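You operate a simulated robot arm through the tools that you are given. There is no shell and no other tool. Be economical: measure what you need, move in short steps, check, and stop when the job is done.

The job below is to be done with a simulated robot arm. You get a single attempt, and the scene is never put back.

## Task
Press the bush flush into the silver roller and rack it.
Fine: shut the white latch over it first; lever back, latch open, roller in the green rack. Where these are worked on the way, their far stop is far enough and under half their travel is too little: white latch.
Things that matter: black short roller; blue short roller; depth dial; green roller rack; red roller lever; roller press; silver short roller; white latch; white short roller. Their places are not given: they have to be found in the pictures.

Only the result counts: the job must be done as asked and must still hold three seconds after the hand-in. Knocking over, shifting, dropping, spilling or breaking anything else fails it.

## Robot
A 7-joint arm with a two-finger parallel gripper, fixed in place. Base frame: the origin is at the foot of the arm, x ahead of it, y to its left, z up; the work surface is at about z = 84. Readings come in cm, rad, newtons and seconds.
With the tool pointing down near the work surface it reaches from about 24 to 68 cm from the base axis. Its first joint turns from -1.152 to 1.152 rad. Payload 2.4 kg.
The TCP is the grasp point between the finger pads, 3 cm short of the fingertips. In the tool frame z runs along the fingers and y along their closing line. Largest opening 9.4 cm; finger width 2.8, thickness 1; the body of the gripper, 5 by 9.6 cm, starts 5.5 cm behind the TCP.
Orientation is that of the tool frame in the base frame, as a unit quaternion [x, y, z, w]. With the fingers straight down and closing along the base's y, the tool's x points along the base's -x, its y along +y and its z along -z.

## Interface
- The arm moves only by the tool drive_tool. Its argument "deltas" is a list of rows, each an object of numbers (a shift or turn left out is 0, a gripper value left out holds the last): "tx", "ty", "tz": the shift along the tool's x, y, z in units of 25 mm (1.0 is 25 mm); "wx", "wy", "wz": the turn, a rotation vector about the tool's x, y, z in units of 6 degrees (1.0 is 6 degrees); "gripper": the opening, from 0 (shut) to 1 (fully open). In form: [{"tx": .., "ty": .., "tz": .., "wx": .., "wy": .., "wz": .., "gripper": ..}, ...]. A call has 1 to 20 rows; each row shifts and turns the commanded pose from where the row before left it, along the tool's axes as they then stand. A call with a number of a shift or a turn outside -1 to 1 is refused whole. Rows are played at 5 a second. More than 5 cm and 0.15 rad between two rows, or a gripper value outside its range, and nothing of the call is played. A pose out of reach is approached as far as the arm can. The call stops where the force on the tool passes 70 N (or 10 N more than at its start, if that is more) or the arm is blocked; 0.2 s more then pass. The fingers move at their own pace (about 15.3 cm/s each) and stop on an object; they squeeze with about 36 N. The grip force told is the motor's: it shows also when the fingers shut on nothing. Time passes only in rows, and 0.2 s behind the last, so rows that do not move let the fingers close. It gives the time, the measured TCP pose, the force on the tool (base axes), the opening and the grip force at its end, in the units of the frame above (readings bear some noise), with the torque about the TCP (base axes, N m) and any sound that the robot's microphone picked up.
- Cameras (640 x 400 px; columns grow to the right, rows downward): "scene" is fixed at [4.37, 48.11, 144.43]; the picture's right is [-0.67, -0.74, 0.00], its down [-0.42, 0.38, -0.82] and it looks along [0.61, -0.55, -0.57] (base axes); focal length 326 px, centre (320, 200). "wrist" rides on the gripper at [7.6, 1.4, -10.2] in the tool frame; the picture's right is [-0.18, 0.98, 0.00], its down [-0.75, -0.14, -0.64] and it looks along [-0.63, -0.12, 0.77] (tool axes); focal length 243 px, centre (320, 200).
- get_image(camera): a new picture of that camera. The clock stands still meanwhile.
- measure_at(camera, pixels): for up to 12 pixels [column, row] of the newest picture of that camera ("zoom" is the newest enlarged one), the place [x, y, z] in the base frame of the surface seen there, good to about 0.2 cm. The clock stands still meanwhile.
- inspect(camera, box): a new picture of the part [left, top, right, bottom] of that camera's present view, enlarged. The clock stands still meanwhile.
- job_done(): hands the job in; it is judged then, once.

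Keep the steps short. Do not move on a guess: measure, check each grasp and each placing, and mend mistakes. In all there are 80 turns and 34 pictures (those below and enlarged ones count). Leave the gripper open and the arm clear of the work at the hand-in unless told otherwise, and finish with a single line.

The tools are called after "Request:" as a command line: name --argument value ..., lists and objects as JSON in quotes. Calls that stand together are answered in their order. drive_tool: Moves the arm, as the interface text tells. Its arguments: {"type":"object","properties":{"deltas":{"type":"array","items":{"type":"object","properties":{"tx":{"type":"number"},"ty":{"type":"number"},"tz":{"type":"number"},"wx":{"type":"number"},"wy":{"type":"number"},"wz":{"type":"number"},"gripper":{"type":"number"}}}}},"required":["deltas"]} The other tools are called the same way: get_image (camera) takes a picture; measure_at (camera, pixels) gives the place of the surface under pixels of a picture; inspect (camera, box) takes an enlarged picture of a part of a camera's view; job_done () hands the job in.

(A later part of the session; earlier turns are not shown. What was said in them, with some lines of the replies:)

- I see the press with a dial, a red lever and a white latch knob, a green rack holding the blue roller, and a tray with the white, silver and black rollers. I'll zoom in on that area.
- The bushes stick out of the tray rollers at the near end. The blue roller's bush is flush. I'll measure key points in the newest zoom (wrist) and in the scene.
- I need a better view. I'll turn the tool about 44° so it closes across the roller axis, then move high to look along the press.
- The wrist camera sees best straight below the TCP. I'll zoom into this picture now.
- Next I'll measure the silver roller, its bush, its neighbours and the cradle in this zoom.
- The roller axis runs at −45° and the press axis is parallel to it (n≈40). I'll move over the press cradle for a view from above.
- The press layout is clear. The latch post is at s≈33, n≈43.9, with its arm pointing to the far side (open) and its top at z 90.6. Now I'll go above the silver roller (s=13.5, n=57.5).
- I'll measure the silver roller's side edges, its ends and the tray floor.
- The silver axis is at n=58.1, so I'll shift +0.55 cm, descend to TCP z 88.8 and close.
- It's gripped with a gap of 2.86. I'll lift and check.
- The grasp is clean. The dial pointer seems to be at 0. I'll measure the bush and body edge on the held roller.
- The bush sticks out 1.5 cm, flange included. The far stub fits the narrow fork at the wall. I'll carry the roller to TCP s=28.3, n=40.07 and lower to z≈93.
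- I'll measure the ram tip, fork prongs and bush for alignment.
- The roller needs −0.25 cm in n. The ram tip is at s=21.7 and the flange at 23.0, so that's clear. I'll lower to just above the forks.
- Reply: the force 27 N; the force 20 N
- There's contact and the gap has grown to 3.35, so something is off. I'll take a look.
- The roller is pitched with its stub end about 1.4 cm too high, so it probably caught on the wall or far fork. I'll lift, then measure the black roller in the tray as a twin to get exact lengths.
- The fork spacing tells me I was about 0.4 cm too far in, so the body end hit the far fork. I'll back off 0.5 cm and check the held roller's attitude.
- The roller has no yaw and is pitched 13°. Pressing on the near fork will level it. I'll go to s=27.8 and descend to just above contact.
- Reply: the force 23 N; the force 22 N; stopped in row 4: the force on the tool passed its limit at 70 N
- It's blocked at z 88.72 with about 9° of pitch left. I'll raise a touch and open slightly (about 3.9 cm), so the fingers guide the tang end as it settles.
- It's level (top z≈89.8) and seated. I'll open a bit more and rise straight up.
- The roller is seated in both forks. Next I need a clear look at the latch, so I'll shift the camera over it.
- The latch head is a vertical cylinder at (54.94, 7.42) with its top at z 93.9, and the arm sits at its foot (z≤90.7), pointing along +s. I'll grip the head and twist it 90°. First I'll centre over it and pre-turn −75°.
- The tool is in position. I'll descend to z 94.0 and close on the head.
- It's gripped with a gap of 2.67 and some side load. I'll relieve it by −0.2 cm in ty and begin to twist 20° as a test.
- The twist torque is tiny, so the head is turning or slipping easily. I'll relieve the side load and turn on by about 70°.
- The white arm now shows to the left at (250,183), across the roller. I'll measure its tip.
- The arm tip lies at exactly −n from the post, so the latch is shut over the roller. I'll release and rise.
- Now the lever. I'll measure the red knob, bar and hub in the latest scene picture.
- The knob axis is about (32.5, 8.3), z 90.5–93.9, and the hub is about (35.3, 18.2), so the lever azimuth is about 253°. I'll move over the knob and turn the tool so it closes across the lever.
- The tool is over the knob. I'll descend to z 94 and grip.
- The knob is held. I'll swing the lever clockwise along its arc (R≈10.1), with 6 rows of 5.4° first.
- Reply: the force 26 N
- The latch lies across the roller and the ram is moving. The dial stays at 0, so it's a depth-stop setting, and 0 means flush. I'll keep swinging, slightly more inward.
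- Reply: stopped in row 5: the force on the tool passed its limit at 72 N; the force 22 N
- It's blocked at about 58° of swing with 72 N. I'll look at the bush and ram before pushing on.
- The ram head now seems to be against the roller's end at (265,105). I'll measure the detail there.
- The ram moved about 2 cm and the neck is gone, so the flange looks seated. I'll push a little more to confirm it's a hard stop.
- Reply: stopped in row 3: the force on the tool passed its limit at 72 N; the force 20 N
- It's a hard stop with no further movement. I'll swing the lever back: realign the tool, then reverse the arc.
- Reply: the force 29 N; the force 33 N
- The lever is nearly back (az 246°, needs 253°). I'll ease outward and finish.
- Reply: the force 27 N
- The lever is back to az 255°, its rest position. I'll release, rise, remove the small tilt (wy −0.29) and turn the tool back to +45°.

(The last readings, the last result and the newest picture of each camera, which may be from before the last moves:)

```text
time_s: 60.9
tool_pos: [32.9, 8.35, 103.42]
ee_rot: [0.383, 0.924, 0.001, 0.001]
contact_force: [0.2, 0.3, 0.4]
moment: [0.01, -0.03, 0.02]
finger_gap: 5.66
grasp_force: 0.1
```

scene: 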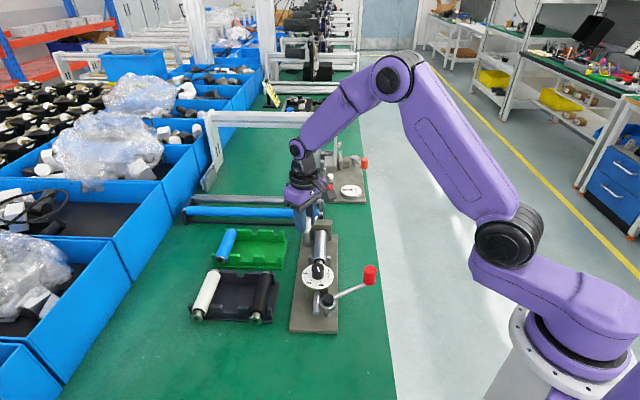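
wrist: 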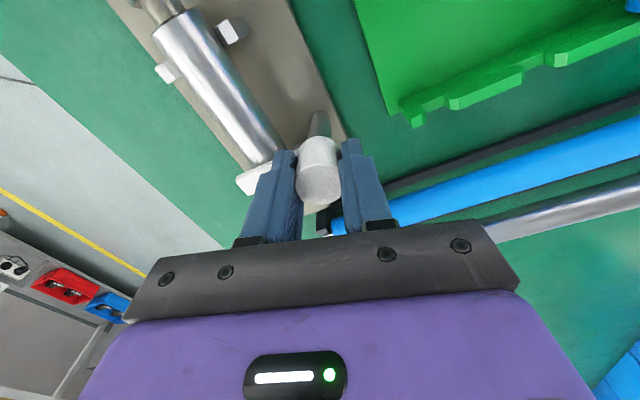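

Now over the roller to view the bush.

Request:
drive_tool --deltas '[{"tx": -0.743, "ty": 0.723}, {"tx": -0.743, "ty": 0.723}, {"tx": -0.743, "ty": 0.723}, {"tx": -0.743, "ty": 0.723}, {"tx": -0.743, "ty": 0.723}, {"tx": -0.743, "ty": 0.723}, {}]'

Request:
inspect --camera "wrist" --box '[230, 0, 430, 200]'

```text
time_s: 62.5
tool_pos: [48.68, 8.17, 103.54]
ee_rot: [0.381, 0.924, 0.002, 0.001]
contact_force: [-0.7, -0.1, -0.5]
moment: [-0.02, -0.01, 0.0]
finger_gap: 5.66
grasp_force: 0.1
```

```text
2.00 times, centred on (330, 100) of wrist
```

zoom: 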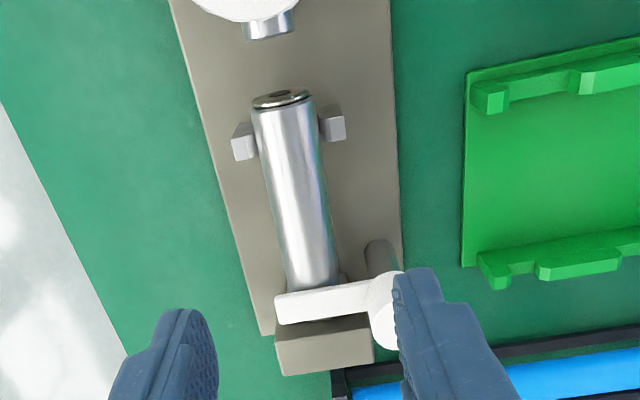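

The bush flange is seated flush on the roller end, the ram is back, and the latch is over the roller. I'll measure the roller's position and the rack's slots.

Request:
measure_at --camera "zoom" --pixels '[[282, 97], [283, 105], [284, 112], [295, 200], [305, 270], [492, 100], [525, 90], [580, 78], [620, 75], [495, 265], [520, 262], [560, 262]]'

Request:
measure_at --camera "scene" --pixels '[[228, 236], [222, 256], [240, 254], [253, 256], [263, 258], [273, 260], [281, 262], [250, 245], [245, 232], [258, 234], [270, 234], [283, 236]]'

```text
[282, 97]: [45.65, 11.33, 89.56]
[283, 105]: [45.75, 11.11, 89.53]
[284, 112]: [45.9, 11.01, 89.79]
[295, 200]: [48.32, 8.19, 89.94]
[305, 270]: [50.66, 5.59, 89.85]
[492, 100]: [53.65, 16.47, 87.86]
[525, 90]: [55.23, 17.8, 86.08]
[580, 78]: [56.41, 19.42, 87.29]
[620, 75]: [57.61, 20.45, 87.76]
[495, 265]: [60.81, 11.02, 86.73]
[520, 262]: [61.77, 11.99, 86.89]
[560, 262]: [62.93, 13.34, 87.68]
```

```text
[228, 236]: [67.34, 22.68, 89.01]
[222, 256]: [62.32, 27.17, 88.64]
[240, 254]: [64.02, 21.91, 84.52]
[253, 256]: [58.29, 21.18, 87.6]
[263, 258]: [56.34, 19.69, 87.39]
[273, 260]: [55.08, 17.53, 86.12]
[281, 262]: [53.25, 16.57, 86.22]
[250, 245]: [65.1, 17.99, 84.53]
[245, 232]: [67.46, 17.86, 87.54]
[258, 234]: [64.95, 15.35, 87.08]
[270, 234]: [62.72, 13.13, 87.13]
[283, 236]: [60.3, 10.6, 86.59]
```

The rack's free right slot is at n≈52.1, with its near fork at s≈26.4 and far fork at s≈35.1. Next I'll open the latch: centre over the head (55.0, 7.2), descend and grip.

Request:
drive_tool --deltas '[{"tx": -0.687, "ty": 0.504}, {"tx": -0.687, "ty": 0.504}, {"tx": -0.687, "ty": 0.504}, {"tz": 0.9}, {"tz": 0.9}, {"tz": 0.9}, {"tz": 0.8}, {"tz": 0.3}, {}, {"gripper": 0}, {}, {}]'

Request:
measure_at --camera "scene" --pixels '[[230, 232], [232, 230], [233, 229], [234, 228], [219, 260], [218, 263], [225, 248], [231, 230], [226, 262], [214, 259]]'

```text
time_s: 65.1
tool_pos: [54.97, 7.43, 94.17]
ee_rot: [0.381, 0.925, 0.002, 0.001]
contact_force: [11.2, 6.1, -9.2]
moment: [-0.88, -0.02, 0.03]
finger_gap: 2.78
grasp_force: 44.9
```

```text
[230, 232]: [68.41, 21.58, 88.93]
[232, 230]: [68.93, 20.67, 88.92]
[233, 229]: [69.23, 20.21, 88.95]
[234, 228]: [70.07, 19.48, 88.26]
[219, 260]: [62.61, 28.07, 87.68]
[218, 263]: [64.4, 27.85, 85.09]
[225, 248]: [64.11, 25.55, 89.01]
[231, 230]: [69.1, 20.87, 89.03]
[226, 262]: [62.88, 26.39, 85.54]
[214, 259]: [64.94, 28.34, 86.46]
```

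It's gripped. I'll relieve the side load slightly and twist −90° to open.

Request:
drive_tool --deltas '[{"ty": 0.05}, {"wz": -0.9}, {"wz": -0.9}, {"wz": -0.9}, {"wz": -0.9}, {"wz": -0.9}, {"wz": -0.9}, {"wz": -0.9}, {"wz": -0.9}, {}]'

Request:
drive_tool --deltas '[{"wz": -0.9}, {"wz": -0.9}, {"wz": -0.9}, {"wz": -0.9}, {"wz": -0.9}, {"wz": -0.9}, {"wz": -0.9}, {"wz": -0.9}, {"wz": -0.9}, {}]'

```text
time_s: 67.3
tool_pos: [54.89, 7.18, 94.06]
ee_rot: [0.013, 1.0, 0.001, 0.001]
contact_force: [-7.6, -2.7, 20.2]
moment: [-0.72, 1.21, 0.01]
finger_gap: 2.78
grasp_force: 45.3
```

```text
time_s: 69.5
tool_pos: [54.9, 7.11, 94.11]
ee_rot: [-0.398, 0.918, 0.0, 0.002]
contact_force: [-6.6, -20.3, 19.4]
moment: [0.53, 0.51, -0.28]
finger_gap: 2.78
grasp_force: 44.4
```

A torque of −0.28 means it's at the open stop. I'll release, rise and turn back to +45°.

Request:
drive_tool --deltas '[{"gripper": 0.6}, {}, {"tz": -0.4}, {"tz": -0.9}, {"tz": -0.9}, {"tz": -0.9}, {"tz": -0.6}, {"wz": 0.9}, {"wz": 0.9}, {"wz": 0.9}, {"wz": 0.9}, {"wz": 0.9}, {"wz": 0.9}, {"wz": 0.9}, {"wz": 0.9}]'

Request:
drive_tool --deltas '[{"wz": 0.9}, {"wz": 0.9}, {"wz": 0.9}, {"wz": 0.9}, {"wz": 0.9}, {"wz": 0.9}, {"wz": 0.9}, {"wz": 0.9}, {"wz": 0.9}, {}]'

```text
time_s: 72.7
tool_pos: [54.87, 7.32, 103.32]
ee_rot: [-0.032, 0.999, 0.001, 0.002]
contact_force: [0.2, 0.3, 0.8]
moment: [-0.02, 0.01, 0.0]
finger_gap: 5.64
grasp_force: 0.1
```

```text
time_s: 74.9
tool_pos: [54.89, 7.36, 103.33]
ee_rot: [0.382, 0.924, 0.002, 0.001]
contact_force: [0.4, -0.9, -0.7]
moment: [0.0, -0.02, -0.02]
finger_gap: 5.62
grasp_force: 0.1
```

Moving over the roller (s=29.3, n=40.0) and checking that the latch is open.

Request:
drive_tool --deltas '[{"tx": 0.86, "ty": -0.8, "gripper": 0.52}, {"tx": 0.86, "ty": -0.8}, {}]'

Request:
get_image --camera "wrist"

```text
time_s: 75.7
tool_pos: [49.05, 7.56, 103.38]
ee_rot: [0.382, 0.924, 0.001, 0.001]
contact_force: [0.5, 0.0, 0.4]
moment: [0.01, -0.01, -0.01]
finger_gap: 4.9
grasp_force: 0.0
```

```text
4 pictures are left
```

wrist: 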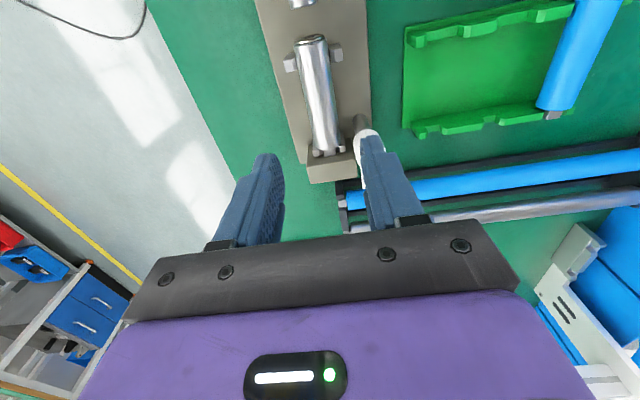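

The latch is clear of the roller. I'll measure the roller line, the rack slots and the blue roller.

Request:
measure_at --camera "wrist" --pixels '[[313, 47], [318, 85], [324, 125], [308, 85], [329, 85], [417, 38], [440, 33], [464, 28], [428, 126], [440, 126], [452, 124], [554, 108]]'

Request:
measure_at --camera "wrist" --pixels '[[490, 26], [512, 20], [535, 14], [490, 116], [503, 114], [518, 112], [553, 116], [570, 60], [553, 60], [588, 60], [480, 70], [326, 148]]'

```text
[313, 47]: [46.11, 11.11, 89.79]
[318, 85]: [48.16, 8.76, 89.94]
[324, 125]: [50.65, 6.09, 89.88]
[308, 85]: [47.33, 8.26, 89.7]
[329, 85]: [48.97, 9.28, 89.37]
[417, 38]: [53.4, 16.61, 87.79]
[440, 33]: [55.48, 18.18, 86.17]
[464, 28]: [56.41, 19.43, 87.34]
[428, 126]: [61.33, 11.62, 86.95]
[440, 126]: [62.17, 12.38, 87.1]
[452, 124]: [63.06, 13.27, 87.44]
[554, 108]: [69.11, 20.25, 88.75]
```

```text
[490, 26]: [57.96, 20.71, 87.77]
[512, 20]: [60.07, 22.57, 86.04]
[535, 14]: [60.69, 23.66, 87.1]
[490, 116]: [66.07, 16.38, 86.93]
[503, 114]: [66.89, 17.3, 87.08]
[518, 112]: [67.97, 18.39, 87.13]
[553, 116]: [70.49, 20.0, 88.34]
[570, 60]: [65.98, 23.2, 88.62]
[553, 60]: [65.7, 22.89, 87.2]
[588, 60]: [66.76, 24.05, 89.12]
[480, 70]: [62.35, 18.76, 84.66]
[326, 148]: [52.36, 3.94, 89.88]
```

The roller is at n≈40.2 and the blue one at n≈64, so the slot pitch is 6 and the right slot is at n≈52.05. I'll descend onto the roller to TCP z 89.45 and grip.

Request:
drive_tool --deltas '[{"ty": 0.06, "tz": 0.5}, {"tz": 0.9}, {"tz": 0.9}, {"tz": 0.9}, {"tz": 0.9}, {"tz": 0.9}, {"tz": 0.4}, {"tz": 0.17}, {}, {"gripper": 0}, {}, {}]'

```text
time_s: 78.3
tool_pos: [49.06, 7.64, 89.34]
ee_rot: [0.382, 0.924, 0.002, 0.0]
contact_force: [-3.9, -3.3, 7.2]
moment: [0.0, 0.08, -0.29]
finger_gap: 2.99
grasp_force: 35.7
```

The roller is gripped (gap 2.99). I'll lift 10 cm, carry it over the right rack slot and lower partway.

Request:
drive_tool --deltas '[{"tz": -0.2}, {"tz": -0.5}, {"tz": -0.9}, {"tz": -0.9}, {"tz": -0.9}, {"tz": -0.6}, {"ty": 0.8, "tx": -0.07}, {"ty": 0.8}, {"ty": 0.8}, {"ty": 0.8}, {"ty": 0.8}, {"ty": 0.78}, {"tz": 0.8}, {"tz": 0.8}, {"tz": 0.4}, {}]'

Request:
get_image --camera "wrist"

```text
time_s: 81.7
tool_pos: [57.66, 16.02, 94.38]
ee_rot: [0.382, 0.924, 0.002, 0.001]
contact_force: [0.6, 0.8, -2.5]
moment: [0.02, 0.03, -0.01]
finger_gap: 2.89
grasp_force: 35.7
```

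```text
3 pictures are left
```

wrist: 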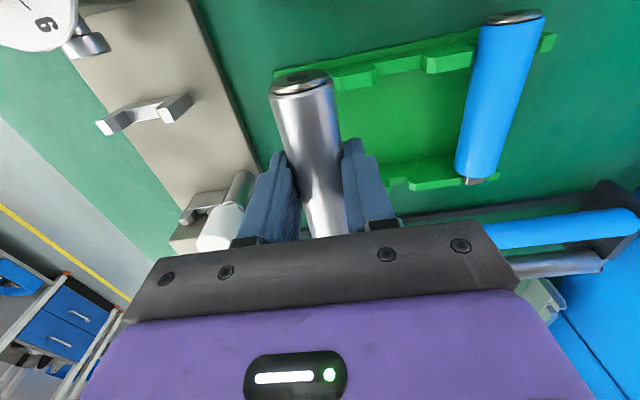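

Request:
measure_at --camera "wrist" --pixels '[[303, 95], [310, 130], [320, 190], [326, 225], [275, 100], [333, 92], [300, 80], [350, 78], [378, 70], [428, 60], [510, 22], [476, 180]]'

Request:
measure_at --camera "wrist" --pixels '[[480, 160], [505, 40], [400, 66], [340, 85], [360, 78], [465, 55], [395, 180], [415, 180], [478, 172], [493, 90]]'

```text
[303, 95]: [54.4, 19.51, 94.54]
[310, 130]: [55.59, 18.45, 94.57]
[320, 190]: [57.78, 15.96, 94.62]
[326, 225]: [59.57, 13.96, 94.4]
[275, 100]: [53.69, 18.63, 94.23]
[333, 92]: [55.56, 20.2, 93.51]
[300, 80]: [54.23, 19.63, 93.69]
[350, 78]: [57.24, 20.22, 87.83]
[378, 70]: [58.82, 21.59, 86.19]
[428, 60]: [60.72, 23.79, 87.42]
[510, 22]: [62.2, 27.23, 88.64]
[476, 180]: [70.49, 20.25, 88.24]
```

```text
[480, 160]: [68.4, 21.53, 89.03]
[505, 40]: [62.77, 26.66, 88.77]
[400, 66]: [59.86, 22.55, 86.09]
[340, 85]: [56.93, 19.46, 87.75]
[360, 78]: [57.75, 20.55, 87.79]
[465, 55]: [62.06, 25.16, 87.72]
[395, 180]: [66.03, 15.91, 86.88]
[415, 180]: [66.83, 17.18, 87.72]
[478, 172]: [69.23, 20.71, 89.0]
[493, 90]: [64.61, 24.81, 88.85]
```

The silver roller is level. Its face is at s=24.46 against the blue one's 24.72, so I'll shift +0.2 and lower to just above seating.

Request:
drive_tool --deltas '[{"tx": -0.08, "ty": -0.03}, {"tz": 0.7}, {"tz": 0.7}, {"tz": 0.5}, {"tz": 0.2}, {}]'

```text
time_s: 83.1
tool_pos: [57.88, 15.81, 89.05]
ee_rot: [0.382, 0.924, 0.001, 0.002]
contact_force: [0.3, 0.7, -2.4]
moment: [0.02, 0.0, -0.01]
finger_gap: 2.91
grasp_force: 35.5
```

No contact yet. I'll lower in fine steps.

Request:
drive_tool --deltas '[{"tz": 0.05}, {"tz": 0.05}, {"tz": 0.02}, {}]'

```text
time_s: 84.1
tool_pos: [57.96, 15.73, 88.92]
ee_rot: [0.382, 0.924, 0.002, 0.003]
contact_force: [-2.6, 0.4, 9.6]
moment: [-0.39, -0.51, -0.11]
finger_gap: 2.89
grasp_force: 35.6
```

The tang touches at the far fork at about the expected height. I'll open slightly, then check with a picture.

Request:
drive_tool --deltas '[{"gripper": 0.36}, {"gripper": 0.44}, {}, {}]'

Request:
get_image --camera "wrist"

Request:
measure_at --camera "wrist" --pixels '[[305, 100], [310, 130], [316, 160], [320, 190], [326, 225]]'

```text
time_s: 85.1
tool_pos: [57.8, 15.69, 88.84]
ee_rot: [0.382, 0.924, 0.002, 0.001]
contact_force: [0.5, -0.6, 0.2]
moment: [0.04, 0.02, 0.05]
finger_gap: 4.17
grasp_force: 0.1
```

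```text
2 pictures are left
```

wrist: 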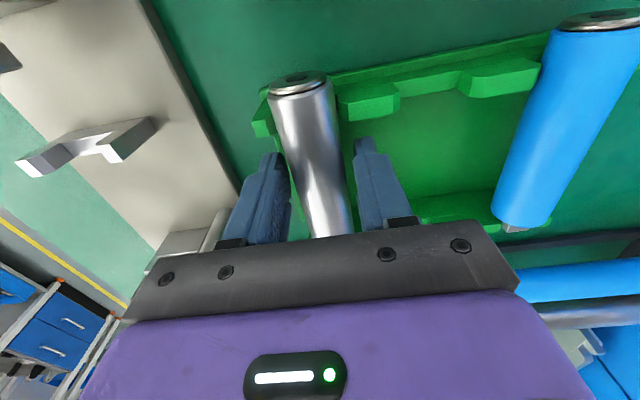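

```text
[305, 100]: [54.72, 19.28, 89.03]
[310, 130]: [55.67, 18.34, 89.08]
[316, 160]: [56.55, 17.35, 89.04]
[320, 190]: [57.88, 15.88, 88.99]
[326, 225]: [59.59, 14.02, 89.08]
```

The roller sits level with its top at z≈89.05, matching the blue one. I'll rise straight up and clear away.

Request:
drive_tool --deltas '[{"gripper": 0.5}, {"tz": -0.3}, {"tz": -0.8}, {"tz": -0.9}, {"tz": -0.9}, {"tz": -0.9}, {"tz": -0.9}, {"tz": -0.9}, {"tx": 0.5, "ty": -0.8, "tz": -0.5, "gripper": 1}, {"tx": 0.5, "ty": -0.8}, {"tx": 0.5, "ty": -0.8}, {"tx": 0.5, "ty": -0.8}, {"tx": 0.5, "ty": -0.8}, {"tx": 0.5, "ty": -0.8}, {"tx": 0.5, "ty": -0.8}, {"tx": 0.5, "ty": -0.8}, {}]'

Request:
inspect --camera "scene" --box '[180, 200, 390, 340]'

```text
time_s: 88.7
tool_pos: [39.38, 11.53, 103.97]
ee_rot: [0.383, 0.924, 0.002, 0.0]
contact_force: [-0.1, 0.1, -0.2]
moment: [0.01, 0.0, -0.01]
finger_gap: 9.41
grasp_force: 0.0
```

```text
2.86 times, centred on (285, 270) of scene
```

zoom: 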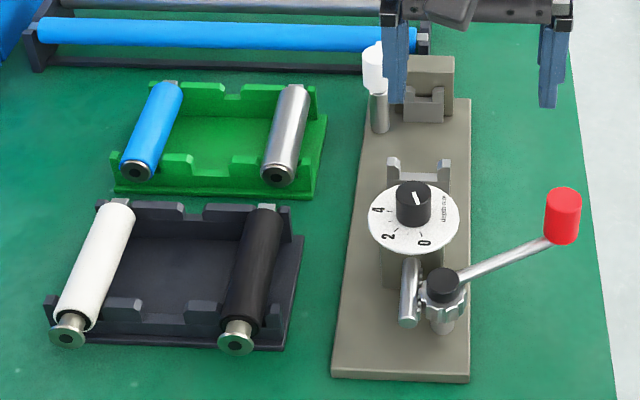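

The silver roller is in the green rack with its bush flush. The lever is at rest, the latch is open, and nothing else has moved. The arm is clear, so I'm handing in.

Request:
job_done

```text
The job is handed in.
```

The silver roller's bush is pressed flush with the latch shut over it, the lever is back, the latch is open, and the roller sits in the green rack's right slot.
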